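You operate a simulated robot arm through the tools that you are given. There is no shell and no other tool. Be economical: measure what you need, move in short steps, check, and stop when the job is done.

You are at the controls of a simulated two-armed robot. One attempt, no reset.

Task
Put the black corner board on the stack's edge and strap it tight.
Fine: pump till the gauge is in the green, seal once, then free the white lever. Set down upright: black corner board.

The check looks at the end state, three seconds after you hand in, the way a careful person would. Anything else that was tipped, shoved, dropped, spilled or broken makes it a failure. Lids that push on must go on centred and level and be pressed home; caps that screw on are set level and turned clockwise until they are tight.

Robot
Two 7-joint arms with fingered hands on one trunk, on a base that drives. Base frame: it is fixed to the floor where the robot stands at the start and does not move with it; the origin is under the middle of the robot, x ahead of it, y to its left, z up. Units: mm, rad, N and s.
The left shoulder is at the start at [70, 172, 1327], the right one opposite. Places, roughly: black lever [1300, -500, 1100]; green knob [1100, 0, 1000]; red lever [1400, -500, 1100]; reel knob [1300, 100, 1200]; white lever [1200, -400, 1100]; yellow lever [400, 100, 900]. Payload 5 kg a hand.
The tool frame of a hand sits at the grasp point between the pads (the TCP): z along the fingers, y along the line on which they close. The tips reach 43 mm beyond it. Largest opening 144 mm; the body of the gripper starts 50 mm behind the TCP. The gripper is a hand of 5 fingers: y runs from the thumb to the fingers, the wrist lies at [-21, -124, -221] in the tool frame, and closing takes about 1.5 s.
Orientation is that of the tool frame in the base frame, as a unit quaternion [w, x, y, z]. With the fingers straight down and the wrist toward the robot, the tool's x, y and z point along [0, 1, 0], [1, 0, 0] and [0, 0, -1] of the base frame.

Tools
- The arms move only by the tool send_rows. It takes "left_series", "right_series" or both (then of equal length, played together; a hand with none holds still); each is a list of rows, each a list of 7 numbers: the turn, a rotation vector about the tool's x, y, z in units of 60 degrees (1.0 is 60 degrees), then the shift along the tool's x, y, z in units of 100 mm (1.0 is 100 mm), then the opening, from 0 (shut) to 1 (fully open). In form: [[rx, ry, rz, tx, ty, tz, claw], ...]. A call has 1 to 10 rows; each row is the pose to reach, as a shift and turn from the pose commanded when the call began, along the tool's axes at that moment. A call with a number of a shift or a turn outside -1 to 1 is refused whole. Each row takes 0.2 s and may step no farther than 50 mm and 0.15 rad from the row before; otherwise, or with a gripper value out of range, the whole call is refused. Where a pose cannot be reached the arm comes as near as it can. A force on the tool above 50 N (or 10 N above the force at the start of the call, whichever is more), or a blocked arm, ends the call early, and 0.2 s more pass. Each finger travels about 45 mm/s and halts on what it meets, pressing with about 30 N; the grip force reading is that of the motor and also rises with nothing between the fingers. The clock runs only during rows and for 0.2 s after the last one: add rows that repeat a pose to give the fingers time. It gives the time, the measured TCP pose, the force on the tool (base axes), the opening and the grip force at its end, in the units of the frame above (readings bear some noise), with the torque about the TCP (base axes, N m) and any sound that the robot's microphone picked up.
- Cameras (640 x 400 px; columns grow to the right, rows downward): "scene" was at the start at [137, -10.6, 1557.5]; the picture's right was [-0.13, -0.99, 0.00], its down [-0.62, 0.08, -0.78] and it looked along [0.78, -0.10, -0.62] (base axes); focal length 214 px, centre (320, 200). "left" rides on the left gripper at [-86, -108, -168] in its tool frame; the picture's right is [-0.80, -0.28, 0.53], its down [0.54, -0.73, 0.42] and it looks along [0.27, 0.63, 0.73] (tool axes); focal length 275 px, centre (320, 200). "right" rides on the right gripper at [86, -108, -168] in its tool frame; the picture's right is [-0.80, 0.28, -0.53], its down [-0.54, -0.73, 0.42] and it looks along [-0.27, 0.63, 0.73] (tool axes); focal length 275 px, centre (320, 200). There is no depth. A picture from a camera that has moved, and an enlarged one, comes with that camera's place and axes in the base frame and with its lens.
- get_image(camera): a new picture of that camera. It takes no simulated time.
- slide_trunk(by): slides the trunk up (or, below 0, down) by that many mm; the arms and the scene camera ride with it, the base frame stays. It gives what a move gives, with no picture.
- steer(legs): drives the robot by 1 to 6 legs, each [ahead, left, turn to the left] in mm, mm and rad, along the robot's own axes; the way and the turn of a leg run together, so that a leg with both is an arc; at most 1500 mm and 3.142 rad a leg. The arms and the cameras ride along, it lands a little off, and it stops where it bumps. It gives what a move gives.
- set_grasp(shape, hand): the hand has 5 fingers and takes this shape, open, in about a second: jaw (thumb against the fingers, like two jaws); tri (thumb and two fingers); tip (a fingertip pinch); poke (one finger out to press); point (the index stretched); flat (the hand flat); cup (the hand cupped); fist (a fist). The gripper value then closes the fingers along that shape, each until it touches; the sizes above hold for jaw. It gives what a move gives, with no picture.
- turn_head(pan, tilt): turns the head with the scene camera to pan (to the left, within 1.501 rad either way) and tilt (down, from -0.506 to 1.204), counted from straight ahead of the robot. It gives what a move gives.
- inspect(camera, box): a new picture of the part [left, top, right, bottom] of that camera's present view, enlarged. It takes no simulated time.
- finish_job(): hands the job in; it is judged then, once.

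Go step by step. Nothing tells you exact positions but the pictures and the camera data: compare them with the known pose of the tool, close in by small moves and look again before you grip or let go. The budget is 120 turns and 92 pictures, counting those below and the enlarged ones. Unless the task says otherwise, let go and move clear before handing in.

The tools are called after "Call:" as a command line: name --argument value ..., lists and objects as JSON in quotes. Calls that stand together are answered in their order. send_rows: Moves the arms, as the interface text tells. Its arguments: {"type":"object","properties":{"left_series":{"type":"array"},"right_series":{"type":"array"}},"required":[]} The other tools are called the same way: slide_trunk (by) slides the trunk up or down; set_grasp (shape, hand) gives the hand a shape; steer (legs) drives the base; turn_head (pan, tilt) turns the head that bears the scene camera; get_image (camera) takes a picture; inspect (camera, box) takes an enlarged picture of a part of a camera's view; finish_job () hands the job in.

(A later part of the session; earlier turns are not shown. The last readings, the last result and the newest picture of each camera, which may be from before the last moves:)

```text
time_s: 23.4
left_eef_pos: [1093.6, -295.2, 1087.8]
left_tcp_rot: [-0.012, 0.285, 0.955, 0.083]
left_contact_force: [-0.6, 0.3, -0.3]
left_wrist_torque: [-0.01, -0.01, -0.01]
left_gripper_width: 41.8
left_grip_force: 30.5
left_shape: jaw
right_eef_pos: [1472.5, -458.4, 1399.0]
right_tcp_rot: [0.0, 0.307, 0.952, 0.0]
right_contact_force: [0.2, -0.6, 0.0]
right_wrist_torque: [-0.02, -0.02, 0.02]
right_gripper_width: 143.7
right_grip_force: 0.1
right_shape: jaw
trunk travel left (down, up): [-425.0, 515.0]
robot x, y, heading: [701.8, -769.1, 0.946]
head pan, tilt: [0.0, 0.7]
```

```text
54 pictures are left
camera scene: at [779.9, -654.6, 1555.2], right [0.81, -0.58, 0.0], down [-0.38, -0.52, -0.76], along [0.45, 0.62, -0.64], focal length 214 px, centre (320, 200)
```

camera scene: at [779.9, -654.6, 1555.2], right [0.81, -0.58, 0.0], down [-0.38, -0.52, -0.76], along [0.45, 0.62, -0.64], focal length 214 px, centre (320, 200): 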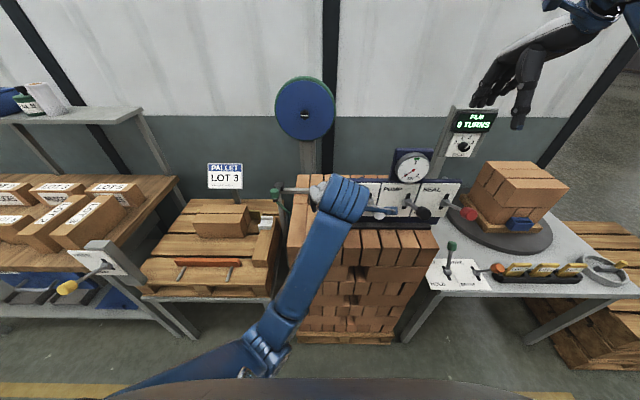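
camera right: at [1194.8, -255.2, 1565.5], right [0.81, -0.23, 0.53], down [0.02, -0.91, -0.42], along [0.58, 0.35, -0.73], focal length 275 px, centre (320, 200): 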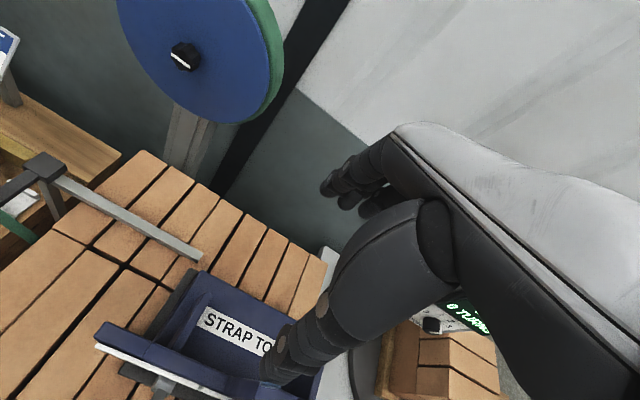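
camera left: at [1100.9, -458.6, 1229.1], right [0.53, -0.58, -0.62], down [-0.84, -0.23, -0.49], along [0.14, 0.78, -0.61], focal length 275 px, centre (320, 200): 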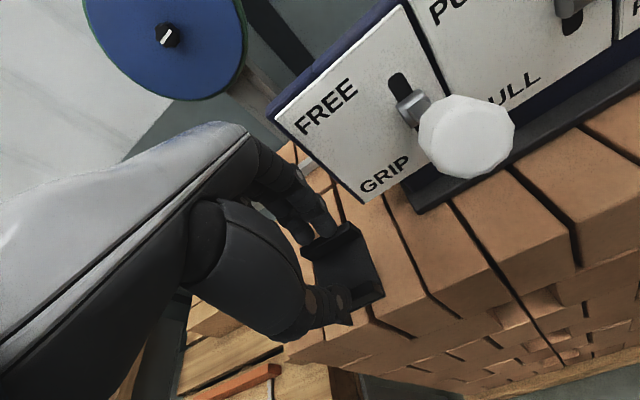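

The arm has room now. I straighten the hand to vertical and move it a bit left, away from the white lever.

Call:
send_rows --left_series '[[0.05, -0.025, 0.013, 0.2, 0, 0, 0.22], [0.1, -0.05, 0.027, 0.4, 0, 0, 0.22], [0.144, -0.07, 0.04, 0.6, 0, 0, 0.22], [0.144, -0.07, 0.04, 0.8, 0, 0, 0.22], [0.144, -0.07, 0.04, 0.8, 0, 0, 0.22]]'

Call:
inspect --camera "left" --box '[260, 180, 460, 305]'

Call:
inspect --camera "scene" --box '[250, 150, 378, 230]'

```text
time_s: 24.2
left_eef_pos: [989.8, -201.1, 1057.7]
left_tcp_rot: [-0.085, 0.268, 0.959, 0.042]
left_contact_force: [0.6, -0.4, -0.4]
left_wrist_torque: [0.0, -0.03, 0.05]
left_gripper_width: 41.9
left_grip_force: 30.3
left_shape: jaw
right_eef_pos: [1472.9, -455.0, 1397.4]
right_tcp_rot: [0.0, 0.306, 0.952, -0.001]
right_contact_force: [0.2, 0.6, -0.9]
right_wrist_torque: [-0.03, -0.01, 0.01]
right_gripper_width: 143.7
right_grip_force: 0.0
right_shape: jaw
trunk travel left (down, up): [-425.0, 515.0]
robot x, y, heading: [702.4, -763.9, 0.945]
head pan, tilt: [0.0, 0.7]
stopped in row 3 (left hand): the arm was blocked; the commanded pose is now the measured one
```

```text
3.20 times, centred on (360, 242) of left
camera zoom: at [1028.5, -358.9, 1201.7], right [0.45, -0.58, -0.68], down [-0.89, -0.29, -0.34], along [0.0, 0.76, -0.65], focal length 881 px, centre (192, 64)
```

zoom: 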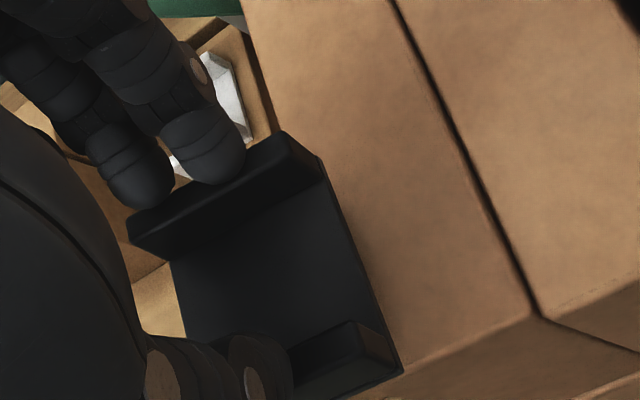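

```text
5.00 times, centred on (314, 190) of scene
camera zoom: at [780.3, -654.0, 1555.1], right [0.81, -0.58, 0.0], down [-0.38, -0.52, -0.76], along [0.45, 0.62, -0.64], focal length 1072 px, centre (350, 250)
```

zoom: 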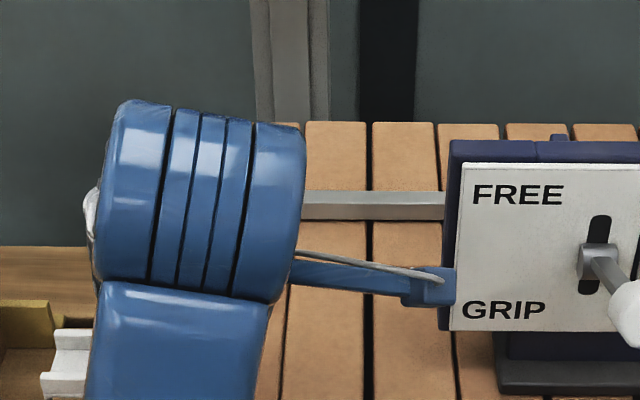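

The arm moved unevenly – some joint is near a limit. I only restore the orientation with small steps here, adding a little lift.

Call:
send_rows --left_series '[[0.007, -0.045, 0.018, 0, 0, -0.05, 0.22], [0.014, -0.09, 0.036, 0, 0, -0.1, 0.22], [0.02, -0.135, 0.055, 0, 0, -0.15, 0.22], [0.027, -0.179, 0.073, 0, 0, -0.2, 0.22], [0.027, -0.179, 0.073, 0, 0, -0.2, 0.22], [0.027, -0.179, 0.073, 0, 0, -0.2, 0.22]]'

Call:
get_image --camera "scene"

```text
time_s: 25.4
left_eef_pos: [946.8, -162.6, 1062.5]
left_tcp_rot: [-0.059, 0.28, 0.958, 0.019]
left_contact_force: [0.7, -0.4, -0.8]
left_wrist_torque: [-0.03, 0.02, 0.01]
left_gripper_width: 41.5
left_grip_force: 30.0
left_shape: jaw
right_eef_pos: [1472.7, -457.3, 1397.5]
right_tcp_rot: [-0.001, 0.305, 0.952, -0.001]
right_contact_force: [0.4, 0.6, -0.2]
right_wrist_torque: [-0.02, -0.02, 0.01]
right_gripper_width: 143.5
right_grip_force: 0.0
right_shape: jaw
trunk travel left (down, up): [-425.0, 515.0]
robot x, y, heading: [701.4, -767.0, 0.95]
head pan, tilt: [0.0, 0.7]
stopped in row 5 (left hand): the arm was blocked; the commanded pose is now the measured one
```

```text
51 pictures are left
camera scene: at [780.4, -654.6, 1555.1], right [0.81, -0.58, 0.0], down [-0.38, -0.52, -0.76], along [0.45, 0.62, -0.64], focal length 214 px, centre (320, 200)
```

scene: 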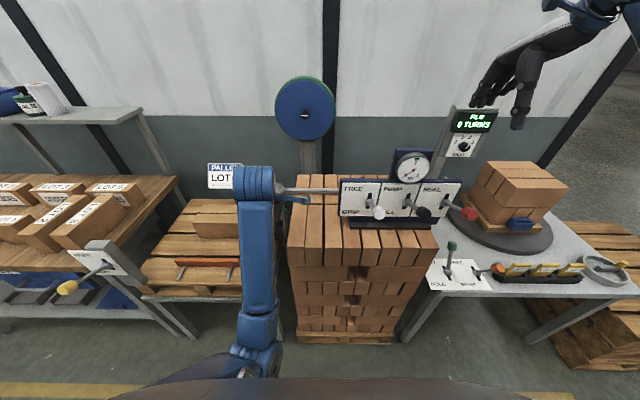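

The arm is drifting back toward a comfortable posture as it goes left. I move left and up with the orientation restored, in free air.

Call:
send_rows --left_series '[[0, -0.03, 0.012, 0.25, 0, -0.15, 0.22], [0, -0.06, 0.025, 0.5, 0, -0.3, 0.22], [0, -0.09, 0.038, 0.75, 0, -0.4, 0.22], [0, -0.118, 0.051, 1, 0, -0.5, 0.22], [0, -0.118, 0.051, 1, 0, -0.5, 0.22], [0, -0.118, 0.051, 1, 0, -0.5, 0.22]]'

```text
time_s: 26.1
left_eef_pos: [842.1, -91.3, 1095.8]
left_tcp_rot: [-0.097, 0.256, 0.961, 0.031]
left_contact_force: [0.3, 0.4, -0.5]
left_wrist_torque: [0.0, -0.04, -0.02]
left_gripper_width: 41.7
left_grip_force: 30.0
left_shape: jaw
left hand out of reach, approached as far as the arm can: row 3
right_eef_pos: [1471.9, -455.1, 1398.1]
right_tcp_rot: [0.0, 0.305, 0.952, 0.0]
right_contact_force: [-1.0, 0.0, -0.1]
right_wrist_torque: [0.01, 0.01, 0.01]
right_gripper_width: 143.7
right_grip_force: 0.0
right_shape: jaw
trunk travel left (down, up): [-425.0, 515.0]
robot x, y, heading: [702.1, -769.2, 0.945]
head pan, tilt: [0.0, 0.7]
stopped in row 3 (left hand): the arm was blocked; the commanded pose is now the measured one
```

Still tilted about 0.2 rad; here the hand is well on the arm's own side, so I try the pure re-orientation again.

Call:
send_rows --left_series '[[0, -0.03, 0.015, 0, 0, 0, 0.22], [0, -0.06, 0.03, 0, 0, 0, 0.22], [0, -0.09, 0.045, 0, 0, 0, 0.22], [0, -0.12, 0.06, 0, 0, 0, 0.22], [0, -0.15, 0.075, 0, 0, 0, 0.22], [0, -0.194, 0.096, 0, 0, 0, 0.22], [0, -0.194, 0.096, 0, 0, 0, 0.22], [0, -0.194, 0.096, 0, 0, 0, 0.22]]'

Call:
get_image --camera "scene"

```text
time_s: 27.4
left_eef_pos: [784.6, -52.8, 1098.0]
left_tcp_rot: [-0.066, 0.267, 0.961, 0.022]
left_contact_force: [-0.4, -1.0, -1.2]
left_wrist_torque: [-0.03, -0.01, -0.01]
left_gripper_width: 41.7
left_grip_force: 30.4
left_shape: jaw
left hand out of reach, approached as far as the arm can: row 6
right_eef_pos: [1472.2, -455.2, 1397.7]
right_tcp_rot: [0.0, 0.306, 0.952, -0.001]
right_contact_force: [-0.5, -0.2, -0.7]
right_wrist_torque: [-0.05, 0.0, 0.01]
right_gripper_width: 143.8
right_grip_force: 0.1
right_shape: jaw
trunk travel left (down, up): [-425.0, 515.0]
robot x, y, heading: [700.8, -769.8, 0.946]
head pan, tilt: [0.0, 0.7]
stopped in row 6 (left hand): the arm was blocked; the commanded pose is now the measured one
```

```text
50 pictures are left
camera scene: at [779.8, -653.9, 1555.1], right [0.81, -0.58, 0.0], down [-0.38, -0.52, -0.76], along [0.45, 0.62, -0.64], focal length 214 px, centre (320, 200)
```

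scene: 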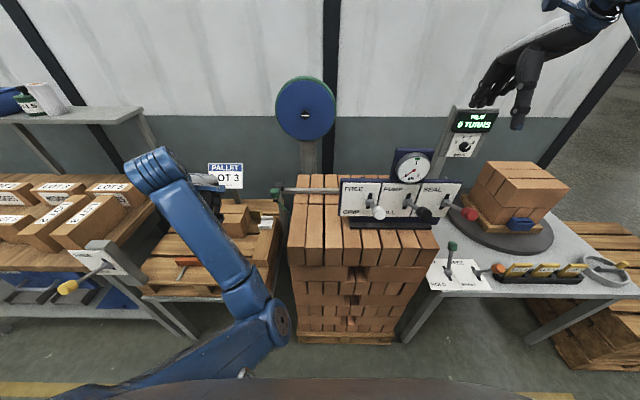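

The elbow has swung inward to the right of the hand, which is what limits me. I raise and extend the hand toward its start posture so the elbow can come out again.

Call:
send_rows --left_series '[[0, 0, 0, 0, 0.15, -0.25, 0.22], [0, 0, 0, 0, 0.3, -0.5, 0.22], [0, 0, 0, 0, 0.45, -0.75, 0.22], [0, 0, 0, 0, 0.6, -1, 0.22], [0, 0, 0, 0, 0.6, -1, 0.22]]'

Call:
send_rows --left_series '[[0, -0.03, 0.01, 0, 0.15, -0.25, 0.22], [0, -0.06, 0.02, 0, 0.3, -0.5, 0.22], [0, -0.09, 0.03, 0, 0.45, -0.75, 0.22], [0, -0.12, 0.04, 0, 0.6, -1, 0.22], [0, -0.12, 0.04, 0, 0.6, -1, 0.22]]'

Call:
get_image --camera "scene"

```text
time_s: 28.6
left_eef_pos: [818.0, -4.1, 1199.4]
left_tcp_rot: [-0.072, 0.26, 0.963, 0.024]
left_contact_force: [-0.4, 0.3, -0.5]
left_wrist_torque: [-0.02, -0.04, -0.03]
left_gripper_width: 41.8
left_grip_force: 29.8
left_shape: jaw
right_eef_pos: [1471.0, -456.8, 1399.2]
right_tcp_rot: [0.0, 0.305, 0.952, 0.0]
right_contact_force: [0.1, -0.3, 0.3]
right_wrist_torque: [0.0, -0.06, 0.02]
right_gripper_width: 143.8
right_grip_force: 0.1
right_shape: jaw
trunk travel left (down, up): [-425.0, 515.0]
robot x, y, heading: [700.6, -766.9, 0.95]
head pan, tilt: [0.0, 0.7]
```

```text
time_s: 29.8
left_eef_pos: [872.6, 41.3, 1295.1]
left_tcp_rot: [-0.006, 0.288, 0.958, 0.005]
left_contact_force: [0.5, -0.3, -1.7]
left_wrist_torque: [0.01, 0.01, 0.0]
left_gripper_width: 42.1
left_grip_force: 30.1
left_shape: jaw
left hand out of reach, approached as far as the arm can: row 3, 4, 5
right_eef_pos: [1472.2, -456.1, 1398.8]
right_tcp_rot: [0.0, 0.306, 0.952, 0.0]
right_contact_force: [1.1, 1.1, -0.2]
right_wrist_torque: [0.0, 0.03, 0.0]
right_gripper_width: 143.6
right_grip_force: 0.0
right_shape: jaw
trunk travel left (down, up): [-425.0, 515.0]
robot x, y, heading: [702.8, -762.4, 0.943]
head pan, tilt: [0.0, 0.7]
```

```text
49 pictures are left
camera scene: at [780.1, -654.4, 1555.1], right [0.81, -0.58, 0.0], down [-0.38, -0.52, -0.76], along [0.45, 0.62, -0.64], focal length 214 px, centre (320, 200)
```

scene: 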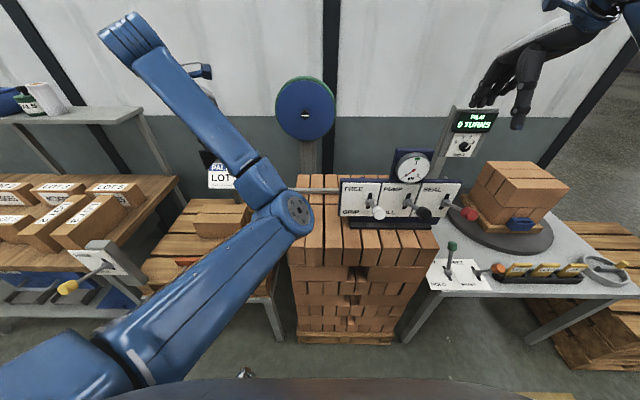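

The hand is upright again but the elbow sits to the right. I yaw the hand so the wrist swings to the left, which should carry the elbow outward.

Call:
send_rows --left_series '[[0, 0, 0.12, 0, 0, 0, 0.22], [0, 0, 0.24, 0, 0, 0, 0.22], [0, 0, 0.36, 0, 0, 0, 0.22], [0, 0, 0.48, 0, 0, 0, 0.22], [0, 0, 0.6, 0, 0, 0, 0.22], [0, 0, 0.72, 0, 0, 0, 0.22], [0, 0, 0.84, 0, 0, 0, 0.22], [0, 0, 0.96, 0, 0, 0, 0.22], [0, 0, 0.96, 0, 0, 0, 0.22]]'

Call:
get_image --camera "scene"

```text
time_s: 31.8
left_eef_pos: [865.6, 75.8, 1294.2]
left_tcp_rot: [-0.005, 0.68, 0.733, 0.001]
left_contact_force: [-0.4, -0.1, -0.9]
left_wrist_torque: [0.0, 0.02, 0.0]
left_gripper_width: 42.2
left_grip_force: 30.5
left_shape: jaw
left hand out of reach, approached as far as the arm can: row 1, 2, 3, 4, 5, 6, 7, 8, 9
right_eef_pos: [1472.2, -455.1, 1398.7]
right_tcp_rot: [0.0, 0.306, 0.952, -0.001]
right_contact_force: [0.0, 0.1, 0.7]
right_wrist_torque: [-0.02, -0.02, 0.0]
right_gripper_width: 143.9
right_grip_force: 0.0
right_shape: jaw
trunk travel left (down, up): [-425.0, 515.0]
robot x, y, heading: [697.6, -765.5, 0.948]
head pan, tilt: [0.0, 0.7]
```

```text
48 pictures are left
camera scene: at [780.0, -653.6, 1555.1], right [0.81, -0.58, 0.0], down [-0.38, -0.52, -0.76], along [0.45, 0.62, -0.64], focal length 214 px, centre (320, 200)
```

scene: 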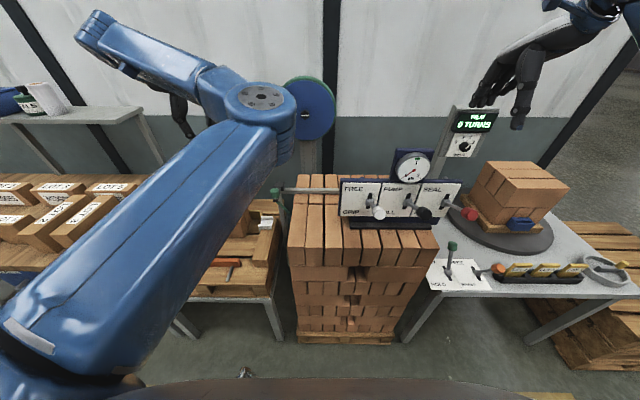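

The elbow has risen above. I bring the hand closer to the body with this yaw, so the elbow folds up and out, and look.

Call:
send_rows --left_series '[[0, 0, 0, -0.2, -0.15, 0.0, 0.22], [0, 0, 0, -0.4, -0.3, 0.0, 0.22], [0, 0, 0, -0.6, -0.45, 0.0, 0.22], [0, 0, 0, -0.8, -0.6, 0.0, 0.22], [0, 0, 0, -1, -0.8, 0.0, 0.22], [0, 0, 0, -1, -0.8, 0, 0.22]]'

Call:
get_image --camera "scene"

```text
time_s: 33.0
left_eef_pos: [781.2, -21.0, 1197.5]
left_tcp_rot: [0.01, 0.667, 0.74, -0.08]
left_contact_force: [1.3, -0.7, -1.3]
left_wrist_torque: [0.05, 0.03, 0.01]
left_gripper_width: 42.0
left_grip_force: 30.1
left_shape: jaw
right_eef_pos: [1470.6, -456.4, 1397.3]
right_tcp_rot: [0.0, 0.305, 0.952, -0.001]
right_contact_force: [0.2, -0.5, 0.4]
right_wrist_torque: [0.03, 0.01, 0.0]
right_gripper_width: 143.6
right_grip_force: 0.0
right_shape: jaw
trunk travel left (down, up): [-425.0, 515.0]
robot x, y, heading: [700.5, -764.7, 0.953]
head pan, tilt: [0.0, 0.7]
stopped in row 5 (left hand): the arm was blocked; the commanded pose is now the measured one
```

```text
47 pictures are left
camera scene: at [780.5, -654.7, 1555.2], right [0.81, -0.58, 0.0], down [-0.38, -0.52, -0.76], along [0.45, 0.62, -0.64], focal length 214 px, centre (320, 200)
```

scene: 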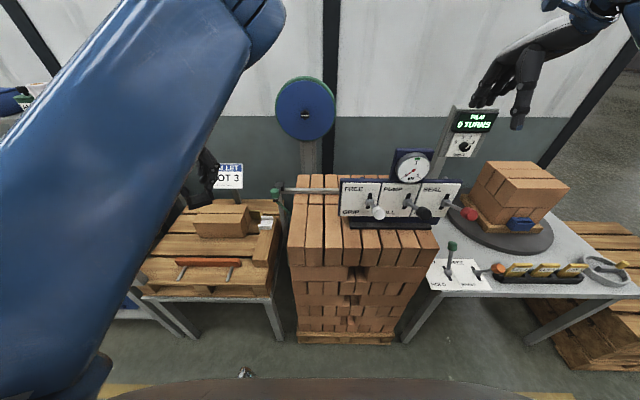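

Elbow is up now – a good posture for a downward hand. I turn the hand back square while moving it forward.

Call:
send_rows --left_series '[[-0.02, 0.01, -0.115, 0.13, 0.1, 0, 0.22], [-0.041, 0.019, -0.23, 0.26, 0.2, 0, 0.22], [-0.062, 0.029, -0.345, 0.39, 0.3, 0, 0.22], [-0.082, 0.038, -0.46, 0.52, 0.4, 0, 0.22], [-0.103, 0.048, -0.575, 0.65, 0.5, 0, 0.22], [-0.124, 0.058, -0.69, 0.78, 0.6, 0, 0.22], [-0.144, 0.067, -0.806, 0.9, 0.7, 0, 0.22], [-0.144, 0.067, -0.806, 0.9, 0.7, 0, 0.22]]'

Call:
get_image --camera "scene"

```text
time_s: 35.0
left_eef_pos: [811.1, 62.9, 1097.6]
left_tcp_rot: [-0.013, 0.291, 0.955, -0.055]
left_contact_force: [-0.1, 0.0, -1.6]
left_wrist_torque: [0.04, 0.0, -0.02]
left_gripper_width: 42.0
left_grip_force: 30.2
left_shape: jaw
right_eef_pos: [1471.3, -454.8, 1399.3]
right_tcp_rot: [-0.001, 0.304, 0.953, -0.001]
right_contact_force: [0.1, -0.1, 0.3]
right_wrist_torque: [0.01, -0.03, 0.02]
right_gripper_width: 143.6
right_grip_force: 0.0
right_shape: jaw
trunk travel left (down, up): [-425.0, 515.0]
robot x, y, heading: [699.3, -762.2, 0.947]
head pan, tilt: [0.0, 0.7]
stopped in row 8 (left hand): the arm was blocked; the commanded pose is now the measured one
```

```text
46 pictures are left
camera scene: at [779.4, -654.1, 1555.2], right [0.81, -0.58, 0.0], down [-0.38, -0.52, -0.76], along [0.45, 0.62, -0.64], focal length 214 px, centre (320, 200)
```

scene: 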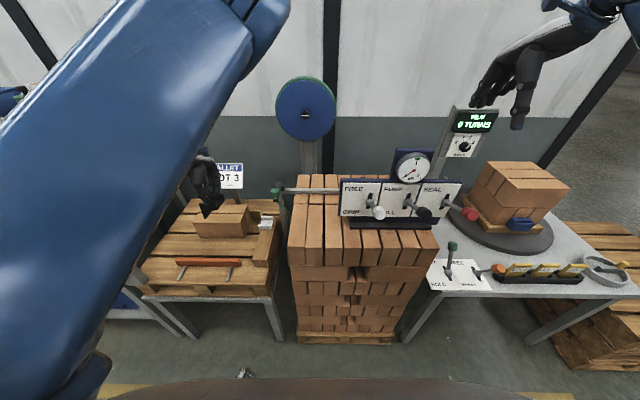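

The posture is still jammed with the elbow up-right. I continue swinging it over: move the hand left and up while yawing the wrist to the left.

Call:
send_rows --left_series '[[0, 0, 0, 0.2, 0, -0.2, 0.22], [0, 0, 0, 0.4, 0, -0.4, 0.22], [0, 0, 0.11, 0.6, 0, -0.6, 0.22], [0, 0, 0.22, 0.8, 0, -0.8, 0.22], [0, 0, 0.34, 1, 0, -1, 0.22], [0, 0, 0.45, 1, 0, -1, 0.22], [0, 0, 0.56, 1, 0, -1, 0.22], [0, 0, 0.68, 1, 0, -1, 0.22], [0, 0, 0.8, 1, 0, -1, 0.22], [0, 0, 0.9, 1, 0, -1, 0.22]]'

Call:
get_image --camera "scene"

```text
time_s: 37.1
left_eef_pos: [737.7, 130.6, 1197.0]
left_tcp_rot: [0.012, 0.695, 0.717, -0.055]
left_contact_force: [-0.3, 0.0, -1.7]
left_wrist_torque: [0.02, 0.01, 0.01]
left_gripper_width: 42.2
left_grip_force: 30.6
left_shape: jaw
right_eef_pos: [1471.8, -454.5, 1397.9]
right_tcp_rot: [0.0, 0.305, 0.952, -0.001]
right_contact_force: [-1.2, 0.3, -0.7]
right_wrist_torque: [-0.03, 0.0, -0.01]
right_gripper_width: 143.8
right_grip_force: 0.1
right_shape: jaw
trunk travel left (down, up): [-425.0, 515.0]
robot x, y, heading: [704.2, -764.4, 0.949]
head pan, tilt: [0.0, 0.7]
```

```text
45 pictures are left
camera scene: at [779.6, -652.9, 1555.1], right [0.81, -0.58, 0.0], down [-0.38, -0.52, -0.76], along [0.45, 0.62, -0.64], focal length 214 px, centre (320, 200)
```

scene: 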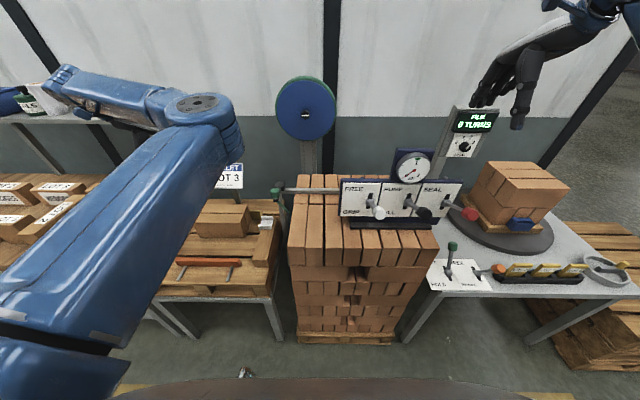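

No blocking now and the elbow moved left. I repeat the loop: pull the hand in and square it again at this left-hand position.

Call:
send_rows --left_series '[[0, 0, 0, -0.25, -0.18, 0, 0.22], [0, 0, 0, -0.5, -0.36, 0, 0.22], [0, 0, -0.1, -0.75, -0.54, 0, 0.22], [0, 0, -0.21, -1, -0.72, 0, 0.22], [0, 0, -0.32, -1, -0.72, 0, 0.22], [0, 0, -0.43, -1, -0.72, 0, 0.22], [0, 0, -0.54, -1, -0.72, 0, 0.22], [0, 0, -0.66, -1, -0.72, 0, 0.22], [0, 0, -0.78, -1, -0.72, 0, 0.22], [0, 0, -0.85, -1, -0.72, 0, 0.22]]'

Call:
get_image --camera "scene"

```text
time_s: 39.4
left_eef_pos: [669.1, 27.7, 1211.7]
left_tcp_rot: [-0.013, 0.317, 0.947, -0.056]
left_contact_force: [0.8, 0.0, -1.4]
left_wrist_torque: [0.0, -0.03, 0.0]
left_gripper_width: 42.0
left_grip_force: 30.0
left_shape: jaw
right_eef_pos: [1470.8, -454.6, 1398.5]
right_tcp_rot: [-0.001, 0.305, 0.952, -0.001]
right_contact_force: [0.0, -0.9, -0.2]
right_wrist_torque: [-0.01, -0.02, 0.0]
right_gripper_width: 143.7
right_grip_force: 0.1
right_shape: jaw
trunk travel left (down, up): [-425.0, 515.0]
robot x, y, heading: [701.4, -763.1, 0.954]
head pan, tilt: [0.0, 0.7]
```

```text
44 pictures are left
camera scene: at [779.7, -654.0, 1555.2], right [0.81, -0.58, 0.0], down [-0.38, -0.52, -0.76], along [0.45, 0.62, -0.64], focal length 214 px, centre (320, 200)
```

scene: 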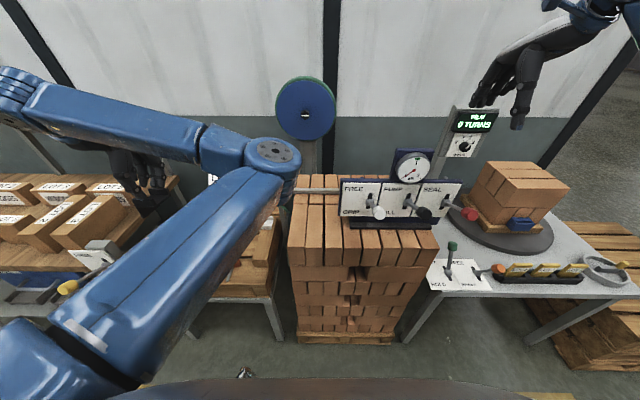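

The hand is square and unblocked here, far on the left side; rather than untangle further I can use base and trunk for the gross moves. First a test: forward, right and down a bit with full orientation fix.

Call:
send_rows --left_series '[[-0.03, 0, -0.006, -0.1, 0.15, 0.1, 0.22], [-0.06, 0, -0.012, -0.3, 0.3, 0.3, 0.22], [-0.09, 0.005, -0.018, -0.5, 0.5, 0.5, 0.22], [-0.11, 0.009, -0.023, -0.75, 0.7, 0.7, 0.22], [-0.11, 0.009, -0.023, -1, 0.8, 0.8, 0.22], [-0.11, 0.009, -0.023, -1, 0.8, 0.8, 0.22]]'

Call:
get_image --camera "scene"

```text
time_s: 40.8
left_eef_pos: [778.2, 33.2, 1137.0]
left_tcp_rot: [0.0, 0.294, 0.956, 0.013]
left_contact_force: [0.0, -0.1, -0.5]
left_wrist_torque: [0.0, -0.02, -0.01]
left_gripper_width: 42.0
left_grip_force: 30.1
left_shape: jaw
right_eef_pos: [1471.0, -455.2, 1397.9]
right_tcp_rot: [0.0, 0.304, 0.953, -0.001]
right_contact_force: [0.2, -0.7, 0.3]
right_wrist_torque: [-0.02, 0.01, -0.04]
right_gripper_width: 143.8
right_grip_force: 0.0
right_shape: jaw
trunk travel left (down, up): [-425.0, 515.0]
robot x, y, heading: [697.7, -764.4, 0.947]
head pan, tilt: [0.0, 0.7]
```

```text
43 pictures are left
camera scene: at [779.9, -654.0, 1555.1], right [0.81, -0.58, 0.0], down [-0.38, -0.52, -0.76], along [0.45, 0.62, -0.64], focal length 214 px, centre (320, 200)
```

scene: 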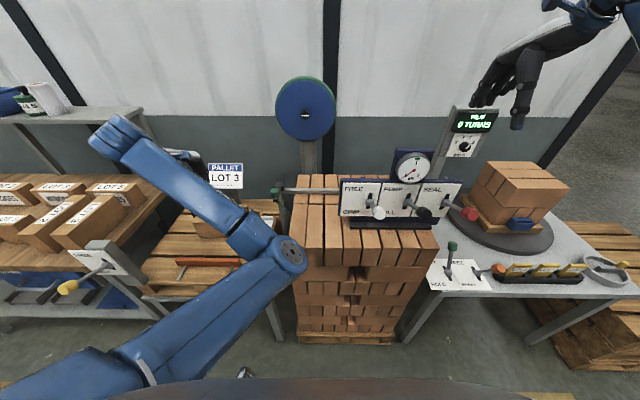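

Works freely now. I drive right so the board comes to the stack's left edge column, keeping hand clear in front of the knob.

Call:
steer --legs '[[0, -295, 0]]'

Call:
get_image --camera "left"

Call:
get_image --camera "scene"

```text
time_s: 42.8
left_eef_pos: [1014.9, -138.7, 1134.6]
left_tcp_rot: [-0.004, 0.295, 0.955, 0.011]
left_contact_force: [-0.5, 0.7, -1.5]
left_wrist_torque: [-0.02, 0.0, -0.01]
left_gripper_width: 42.0
left_grip_force: 29.8
left_shape: jaw
right_eef_pos: [1709.0, -625.4, 1398.4]
right_tcp_rot: [0.001, 0.305, 0.952, 0.0]
right_contact_force: [0.2, 0.5, -0.2]
right_wrist_torque: [-0.02, 0.0, 0.01]
right_gripper_width: 143.7
right_grip_force: 0.0
right_shape: jaw
trunk travel left (down, up): [-425.0, 515.0]
robot x, y, heading: [938.9, -934.3, 0.948]
head pan, tilt: [0.0, 0.7]
```

```text
42 pictures are left
camera left: at [1025.1, -280.0, 1298.3], right [0.5, -0.67, -0.55], down [-0.86, -0.28, -0.43], along [0.13, 0.69, -0.72], focal length 275 px, centre (320, 200)
```

left: 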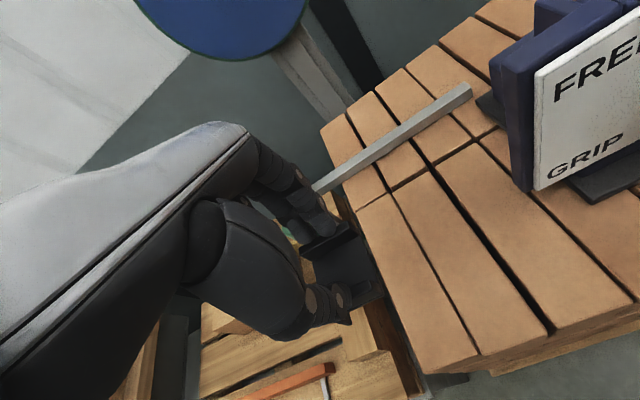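

```text
41 pictures are left
camera scene: at [1017.7, -824.6, 1555.1], right [0.81, -0.58, 0.0], down [-0.38, -0.52, -0.76], along [0.45, 0.62, -0.64], focal length 214 px, centre (320, 200)
```

scene: 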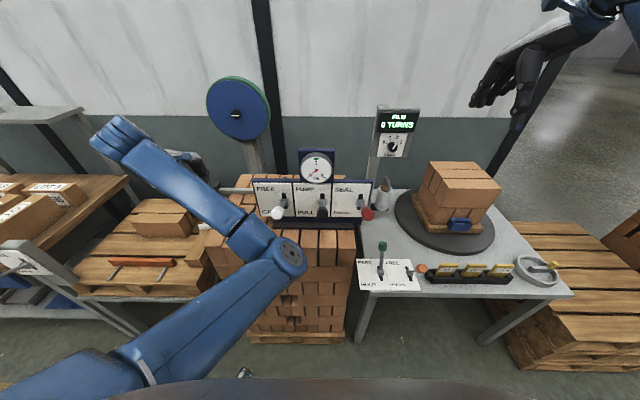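

Hand is at u≈905, v≈479, z≈1135; the stack's left edge reads u≈903. I move forward over the strap line at this height (above the knob), squaring the hand, and check how the board sits.

Call:
send_rows --left_series '[[0.006, -0.005, 0.007, 0, 0.3, 0, 0.22], [0.012, -0.01, 0.015, -0.03, 0.6, 0, 0.22], [0.018, -0.014, 0.022, -0.05, 0.9, 0, 0.22], [0.018, -0.014, 0.022, -0.05, 1, 0, 0.22], [0.018, -0.014, 0.022, -0.05, 1, 0, 0.22]]'

Call:
get_image --camera "left"

Call:
inspect --camera "left" --box '[260, 160, 420, 310]'

Call:
inspect --camera "scene" --box '[180, 130, 308, 210]'

```text
time_s: 44.0
left_eef_pos: [1076.0, -58.1, 1136.9]
left_tcp_rot: [-0.002, 0.305, 0.952, -0.001]
left_contact_force: [-0.3, 0.2, -0.6]
left_wrist_torque: [0.01, -0.03, 0.03]
left_gripper_width: 42.3
left_grip_force: 30.4
left_shape: jaw
right_eef_pos: [1711.0, -626.2, 1398.2]
right_tcp_rot: [0.0, 0.306, 0.952, 0.0]
right_contact_force: [0.0, -0.6, -0.7]
right_wrist_torque: [0.02, 0.01, -0.03]
right_gripper_width: 143.9
right_grip_force: 0.1
right_shape: jaw
trunk travel left (down, up): [-425.0, 515.0]
robot x, y, heading: [937.1, -936.2, 0.954]
head pan, tilt: [0.0, 0.7]
```

```text
40 pictures are left
camera left: at [1082.4, -197.4, 1304.3], right [0.48, -0.69, -0.54], down [-0.87, -0.27, -0.42], along [0.14, 0.67, -0.73], focal length 275 px, centre (320, 200)
```

left: 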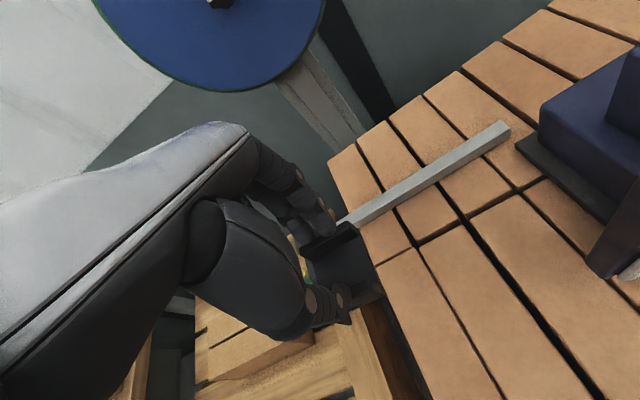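

```text
2.67 times, centred on (340, 235) of left
camera zoom: at [1082.4, -197.4, 1304.3], right [0.48, -0.69, -0.54], down [-0.87, -0.27, -0.42], along [0.14, 0.67, -0.73], focal length 734 px, centre (267, 107)
```

zoom: 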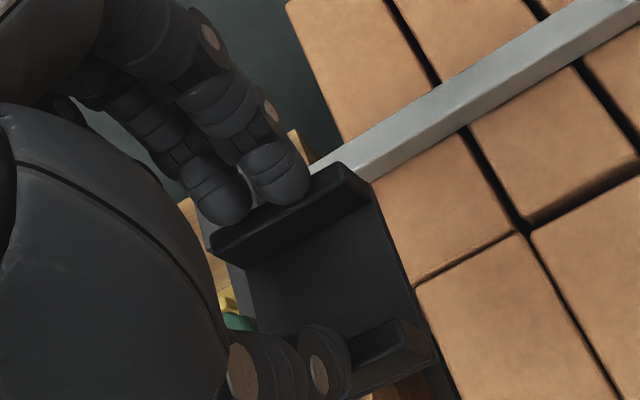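

```text
5.00 times, centred on (244, 170) of scene
camera zoom: at [1018.7, -825.5, 1555.1], right [0.81, -0.58, 0.0], down [-0.38, -0.52, -0.76], along [0.45, 0.62, -0.64], focal length 1072 px, centre (700, 350)
```

zoom: 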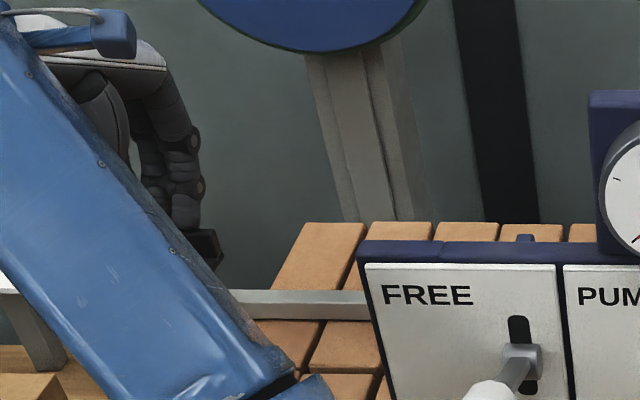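

Board sits square in the hand (about 2–3° yaw). I move the last 28 mm forward, correct the yaw and lower to ~25 mm above contact, then look.

Call:
send_rows --left_series '[[0, 0, -0.02, 0, 0.28, 0, 0.22], [0, 0, -0.04, 0, 0.28, 0.3, 0.22], [0, 0, -0.04, 0, 0.28, 0.6, 0.22], [0, 0, -0.04, 0, 0.28, 0.85, 0.22], [0, 0, -0.04, 0, 0.28, 1, 0.22], [0, 0, -0.04, 0, 0.28, 1, 0.22]]'

Call:
get_image --camera "left"

```text
time_s: 45.4
left_eef_pos: [1091.5, -36.2, 1037.5]
left_tcp_rot: [-0.002, 0.285, 0.958, 0.0]
left_contact_force: [-0.2, -0.1, -0.9]
left_wrist_torque: [-0.03, 0.0, 0.0]
left_gripper_width: 42.3
left_grip_force: 30.3
left_shape: jaw
right_eef_pos: [1711.2, -627.1, 1397.3]
right_tcp_rot: [0.0, 0.305, 0.952, -0.001]
right_contact_force: [-0.2, 0.6, 0.5]
right_wrist_torque: [0.06, 0.02, -0.02]
right_gripper_width: 143.9
right_grip_force: 0.1
right_shape: jaw
trunk travel left (down, up): [-425.0, 515.0]
robot x, y, heading: [941.6, -934.1, 0.956]
head pan, tilt: [0.0, 0.7]
```

```text
37 pictures are left
camera left: at [1104.9, -174.5, 1203.7], right [0.51, -0.67, -0.54], down [-0.85, -0.31, -0.42], along [0.12, 0.67, -0.73], focal length 275 px, centre (320, 200)
```

left: 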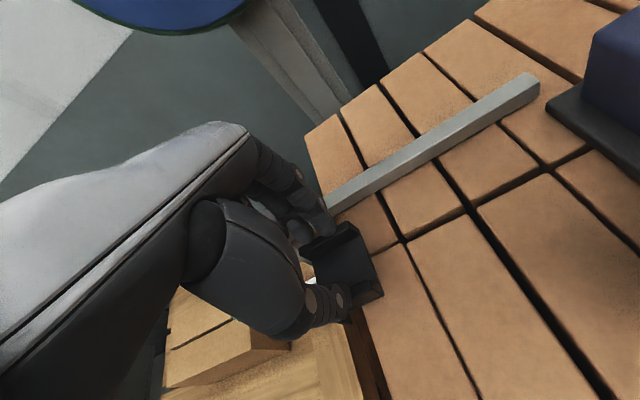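

Board hovers over the edge at v≈604. A zoom to check clearance to knob, bar and strap before lowering.

Call:
inspect --camera "left" --box '[260, 160, 420, 330]'

```text
2.35 times, centred on (340, 245) of left
camera zoom: at [1104.9, -174.5, 1203.7], right [0.51, -0.67, -0.54], down [-0.85, -0.31, -0.42], along [0.12, 0.67, -0.73], focal length 648 px, centre (273, 94)
```

zoom: 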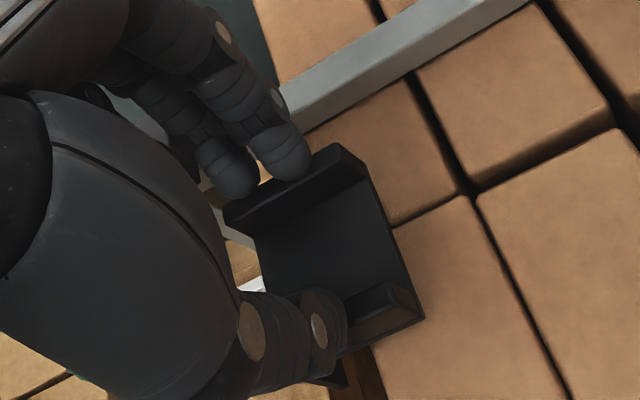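

Clearance looks fine; leg inner face is about 14 mm left of the edge. I shift 8 mm right and lower slowly until contact.

Call:
send_rows --left_series '[[0, 0, 0, -0.08, 0, 0.05, 0.22], [0, 0, 0, -0.08, 0, 0.12, 0.22], [0, 0, 0, -0.08, 0, 0.19, 0.22], [0, 0, 0, -0.08, 0, 0.26, 0.22], [0, 0, 0, -0.08, 0, 0.31, 0.22], [0, 0, 0, -0.08, 0, 0.35, 0.22], [0, 0, 0, -0.08, 0, 0.35, 0.22]]'

Call:
inspect --camera "left" --box '[260, 160, 420, 330]'

```text
time_s: 46.9
left_eef_pos: [1100.7, -39.4, 1013.4]
left_tcp_rot: [0.001, 0.286, 0.958, 0.01]
left_contact_force: [-2.3, -10.9, 29.2]
left_wrist_torque: [-1.04, 0.48, 0.03]
left_gripper_width: 44.0
left_grip_force: 30.0
left_shape: jaw
right_eef_pos: [1708.7, -627.8, 1399.1]
right_tcp_rot: [0.0, 0.304, 0.953, 0.0]
right_contact_force: [0.7, 0.8, -0.5]
right_wrist_torque: [-0.09, 0.0, 0.02]
right_gripper_width: 143.8
right_grip_force: 0.0
right_shape: jaw
trunk travel left (down, up): [-425.0, 515.0]
robot x, y, heading: [940.0, -934.6, 0.953]
head pan, tilt: [0.0, 0.7]
stopped in row 7 (left hand): the force on the tool passed its limit (the readings are from after the stop); the commanded pose is now the measured one
```

```text
2.35 times, centred on (340, 245) of left
camera zoom: at [1111.0, -179.5, 1177.7], right [0.51, -0.66, -0.54], down [-0.85, -0.3, -0.43], along [0.12, 0.68, -0.72], focal length 648 px, centre (273, 94)
```

zoom: 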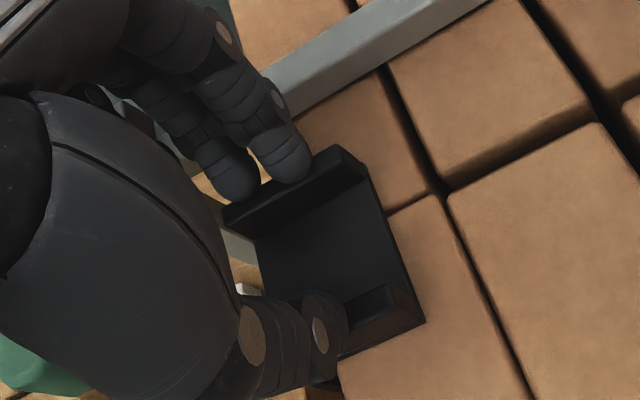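

Contact at z≈1013: torque says the touch is under the board, near side – likely the plate on the stack top, with the leg hanging outside the edge. I lift 2 mm and slide right gently to seat the leg against the face.

Call:
send_rows --left_series '[[0, 0, 0, 0, 0, -0.02, 0.22], [0, 0, 0, -0.02, 0, -0.02, 0.22], [0, 0, 0, -0.04, 0, -0.02, 0.22], [0, 0, 0, -0.06, 0, -0.02, 0.22], [0, 0, 0, -0.06, 0, -0.02, 0.22]]'

Call:
send_rows --left_series '[[0, 0, 0, -0.02, 0, 0, 0.22], [0, 0, 0, -0.04, 0, 0, 0.22], [0, 0, 0, -0.04, 0, 0, 0.22]]'

Call:
inspect --camera "left" --box '[260, 160, 420, 330]'

```text
time_s: 48.1
left_eef_pos: [1101.7, -42.6, 1013.5]
left_tcp_rot: [0.0, 0.284, 0.959, 0.008]
left_contact_force: [-7.9, 9.5, 34.2]
left_wrist_torque: [0.81, 0.09, 0.27]
left_gripper_width: 44.5
left_grip_force: 30.0
left_shape: jaw
right_eef_pos: [1708.2, -629.6, 1401.3]
right_tcp_rot: [-0.001, 0.305, 0.952, 0.001]
right_contact_force: [-0.4, 0.6, 0.2]
right_wrist_torque: [0.0, -0.02, -0.01]
right_gripper_width: 143.7
right_grip_force: 0.0
right_shape: jaw
trunk travel left (down, up): [-425.0, 515.0]
robot x, y, heading: [938.6, -936.1, 0.953]
head pan, tilt: [0.0, 0.7]
```

```text
time_s: 48.9
left_eef_pos: [1106.1, -46.1, 1013.2]
left_tcp_rot: [0.0, 0.285, 0.958, 0.01]
left_contact_force: [-10.0, 8.4, 36.2]
left_wrist_torque: [0.78, 0.19, 0.23]
left_gripper_width: 44.9
left_grip_force: 29.9
left_shape: jaw
right_eef_pos: [1708.1, -629.2, 1399.6]
right_tcp_rot: [0.001, 0.305, 0.952, 0.001]
right_contact_force: [0.8, -0.6, 0.3]
right_wrist_torque: [0.0, 0.03, 0.04]
right_gripper_width: 143.7
right_grip_force: 0.1
right_shape: jaw
trunk travel left (down, up): [-425.0, 515.0]
robot x, y, heading: [938.8, -936.6, 0.955]
head pan, tilt: [0.0, 0.7]
```

```text
2.35 times, centred on (340, 245) of left
camera zoom: at [1117.8, -186.0, 1177.8], right [0.51, -0.66, -0.54], down [-0.85, -0.3, -0.43], along [0.12, 0.68, -0.72], focal length 648 px, centre (273, 94)
```

zoom: 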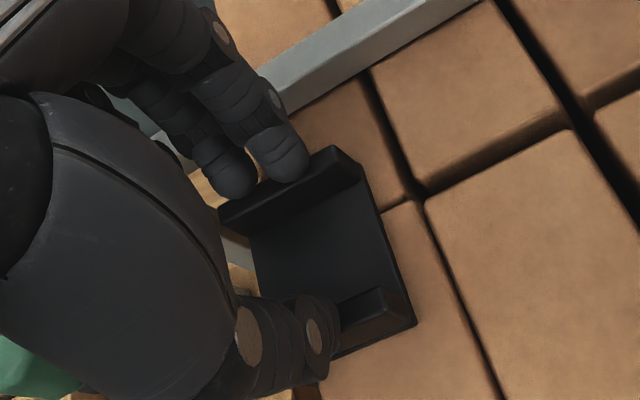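

Plate is riding on the stack top (friction only); the leg has not met the face yet. I lift another 3 mm and continue right in small steps.

Call:
send_rows --left_series '[[0, 0, 0, 0, 0, -0.03, 0.22], [0, 0, 0, -0.02, 0, -0.03, 0.22], [0, 0, 0, -0.04, 0, -0.03, 0.22], [0, 0, 0, -0.06, 0, -0.03, 0.22], [0, 0, 0, -0.06, 0, -0.03, 0.22]]'

Call:
inspect --camera "left" --box '[260, 160, 420, 330]'

```text
time_s: 50.1
left_eef_pos: [1110.4, -47.4, 1013.8]
left_tcp_rot: [0.0, 0.285, 0.959, 0.005]
left_contact_force: [-11.8, 5.2, 17.4]
left_wrist_torque: [0.49, 0.3, 0.31]
left_gripper_width: 44.4
left_grip_force: 30.2
left_shape: jaw
right_eef_pos: [1708.3, -627.3, 1400.2]
right_tcp_rot: [0.001, 0.304, 0.953, 0.0]
right_contact_force: [-0.2, 0.8, 0.3]
right_wrist_torque: [-0.03, 0.01, -0.02]
right_gripper_width: 143.6
right_grip_force: 0.0
right_shape: jaw
trunk travel left (down, up): [-425.0, 515.0]
robot x, y, heading: [938.1, -937.6, 0.949]
head pan, tilt: [0.0, 0.7]
```

```text
2.35 times, centred on (340, 245) of left
camera zoom: at [1122.1, -187.2, 1178.5], right [0.51, -0.67, -0.54], down [-0.85, -0.31, -0.43], along [0.12, 0.68, -0.72], focal length 648 px, centre (273, 94)
```

zoom: 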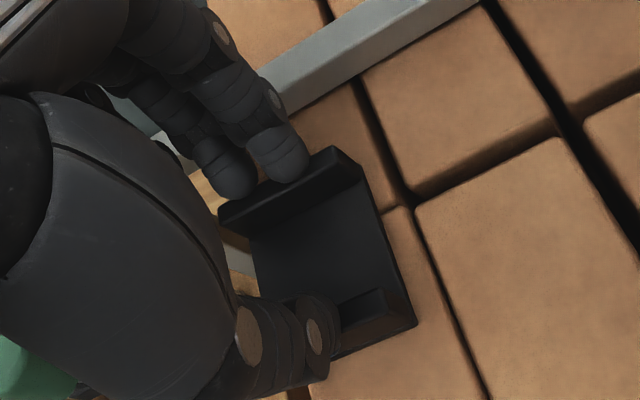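

Sideways force relative to vertical rose – the leg seems to be at the face. One more small push to confirm.

Call:
send_rows --left_series '[[0, 0, 0, -0.03, 0, -0.01, 0.22], [0, 0, 0, -0.06, 0, -0.01, 0.22], [0, 0, 0, -0.06, 0, -0.01, 0.22]]'

```text
time_s: 50.9
left_eef_pos: [1114.3, -48.9, 1013.2]
left_tcp_rot: [0.0, 0.285, 0.959, 0.005]
left_contact_force: [-16.6, 8.7, 10.8]
left_wrist_torque: [0.67, 0.51, 0.34]
left_gripper_width: 43.8
left_grip_force: 29.8
left_shape: jaw
right_eef_pos: [1708.1, -626.1, 1399.9]
right_tcp_rot: [0.0, 0.304, 0.953, -0.001]
right_contact_force: [0.1, 0.4, 0.3]
right_wrist_torque: [0.0, -0.01, -0.01]
right_gripper_width: 143.8
right_grip_force: 0.0
right_shape: jaw
trunk travel left (down, up): [-425.0, 515.0]
robot x, y, heading: [937.9, -935.9, 0.952]
head pan, tilt: [0.0, 0.7]
```

Clear side contact (≈19 N) with little vertical load: the leg is against the face. I ease off 2 mm and open the fingers a little to release.

Call:
send_rows --left_series '[[0, 0, 0, 0.02, 0, 0, 0.22], [0, 0, 0, 0.02, 0, 0, 0.3], [0, 0, 0, 0.02, 0, 0, 0.36], [0, 0, 0, 0.02, 0, 0, 0.42], [0, 0, 0, 0.02, 0, 0, 0.42], [0, 0, 0, 0.02, 0, 0, 0.42]]'

Call:
inspect --camera "left" --box '[260, 160, 420, 330]'

```text
time_s: 52.3
left_eef_pos: [1115.8, -49.1, 1013.5]
left_tcp_rot: [0.0, 0.285, 0.958, 0.006]
left_contact_force: [1.0, -0.1, 3.0]
left_wrist_torque: [-0.1, -0.03, 0.06]
left_gripper_width: 59.4
left_grip_force: 0.1
left_shape: jaw
right_eef_pos: [1711.9, -627.0, 1397.6]
right_tcp_rot: [0.0, 0.305, 0.952, -0.001]
right_contact_force: [0.3, -0.5, -0.5]
right_wrist_torque: [-0.01, 0.01, 0.03]
right_gripper_width: 143.6
right_grip_force: 0.1
right_shape: jaw
trunk travel left (down, up): [-425.0, 515.0]
robot x, y, heading: [937.4, -939.5, 0.951]
head pan, tilt: [0.0, 0.7]
```

```text
2.35 times, centred on (340, 245) of left
camera zoom: at [1128.1, -189.1, 1178.7], right [0.51, -0.67, -0.54], down [-0.85, -0.31, -0.43], along [0.12, 0.68, -0.72], focal length 648 px, centre (273, 94)
```

zoom: 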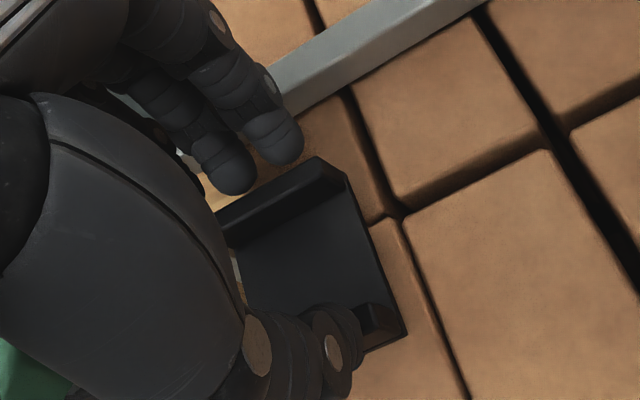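

Released and board rests. I lift the hand straight up and look at the board.

Call:
send_rows --left_series '[[0, 0, 0, 0, 0, -0.1, 0.42], [0, 0, 0, 0, 0, -0.25, 0.42], [0, 0, 0, 0, 0, -0.5, 0.42], [0, 0, 0, 0, 0, -0.75, 0.42], [0, 0, 0, 0, 0, -1, 0.42]]'

Call:
send_rows --left_series '[[0, 0, 0, 0, 0, -0.3, 0.42], [0, 0, 0, 0, -0.3, -0.5, 0.42], [0, 0, 0, 0, -0.6, -0.7, 0.42], [0, 0, 0, 0, -1, -0.7, 0.42]]'

Call:
get_image --camera "left"

Call:
inspect --camera "left" --box '[320, 60, 480, 160]'

```text
time_s: 53.5
left_eef_pos: [1115.9, -51.4, 1113.7]
left_tcp_rot: [0.0, 0.285, 0.959, 0.005]
left_contact_force: [0.0, -0.7, 0.0]
left_wrist_torque: [0.0, 0.01, 0.0]
left_gripper_width: 60.4
left_grip_force: 0.0
left_shape: jaw
right_eef_pos: [1711.0, -626.1, 1398.7]
right_tcp_rot: [0.0, 0.305, 0.952, 0.0]
right_contact_force: [0.5, 0.2, 0.1]
right_wrist_torque: [-0.01, 0.01, 0.03]
right_gripper_width: 144.1
right_grip_force: 0.0
right_shape: jaw
trunk travel left (down, up): [-425.0, 515.0]
robot x, y, heading: [939.0, -936.7, 0.953]
head pan, tilt: [0.0, 0.7]
```

```text
time_s: 54.5
left_eef_pos: [1058.0, -136.1, 1184.9]
left_tcp_rot: [0.0, 0.286, 0.958, 0.005]
left_contact_force: [-0.3, -0.7, 0.1]
left_wrist_torque: [0.03, -0.08, 0.02]
left_gripper_width: 60.7
left_grip_force: 0.0
left_shape: jaw
right_eef_pos: [1705.9, -626.2, 1402.0]
right_tcp_rot: [0.002, 0.305, 0.952, 0.0]
right_contact_force: [-1.3, -0.8, 1.1]
right_wrist_torque: [0.04, -0.11, -0.03]
right_gripper_width: 143.9
right_grip_force: 0.1
right_shape: jaw
trunk travel left (down, up): [-425.0, 515.0]
robot x, y, heading: [939.1, -934.4, 0.946]
head pan, tilt: [0.0, 0.7]
```

```text
31 pictures are left
camera left: at [1069.5, -275.8, 1349.2], right [0.51, -0.67, -0.54], down [-0.85, -0.3, -0.43], along [0.12, 0.68, -0.72], focal length 275 px, centre (320, 200)
```

left: 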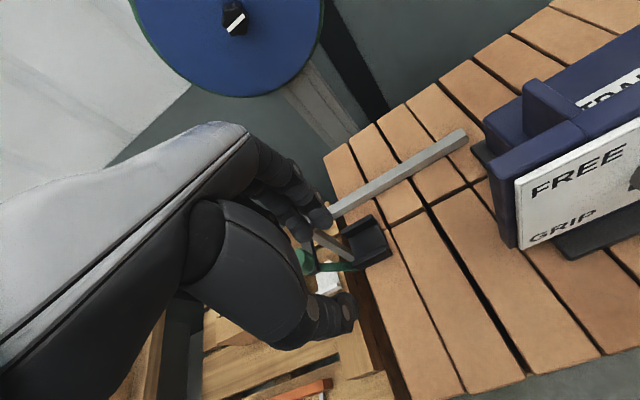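

```text
4.00 times, centred on (400, 110) of left
camera zoom: at [1069.5, -275.8, 1349.2], right [0.51, -0.67, -0.54], down [-0.85, -0.3, -0.43], along [0.12, 0.68, -0.72], focal length 1101 px, centre (0, 560)
```

zoom: 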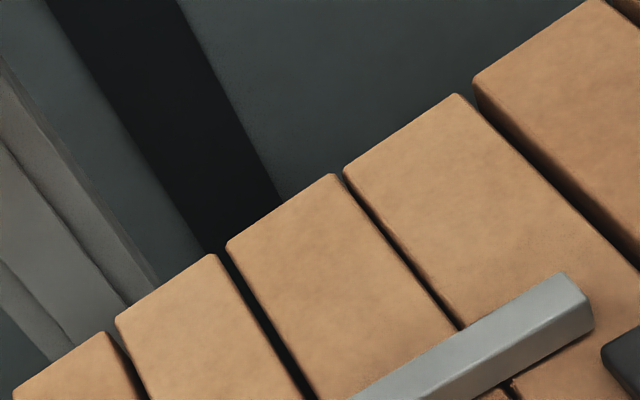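

The board sits at the edge with the strap coming up to it; zoom there to verify level and alignment.

Call:
inspect --camera "left" --box '[300, 190, 420, 290]'

```text
4.00 times, centred on (360, 240) of left
camera zoom: at [1069.5, -275.8, 1349.2], right [0.51, -0.67, -0.54], down [-0.85, -0.3, -0.43], along [0.12, 0.68, -0.72], focal length 1101 px, centre (160, 40)
```

zoom: 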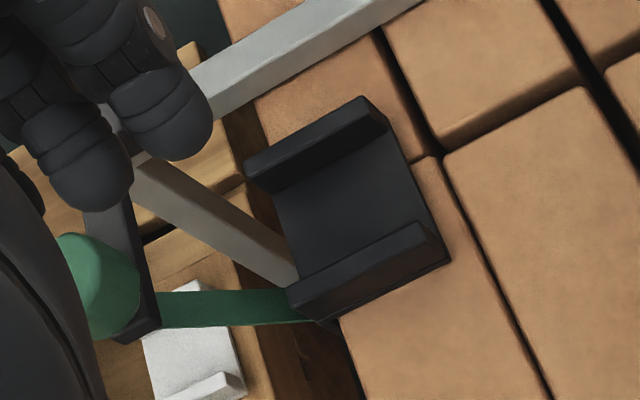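

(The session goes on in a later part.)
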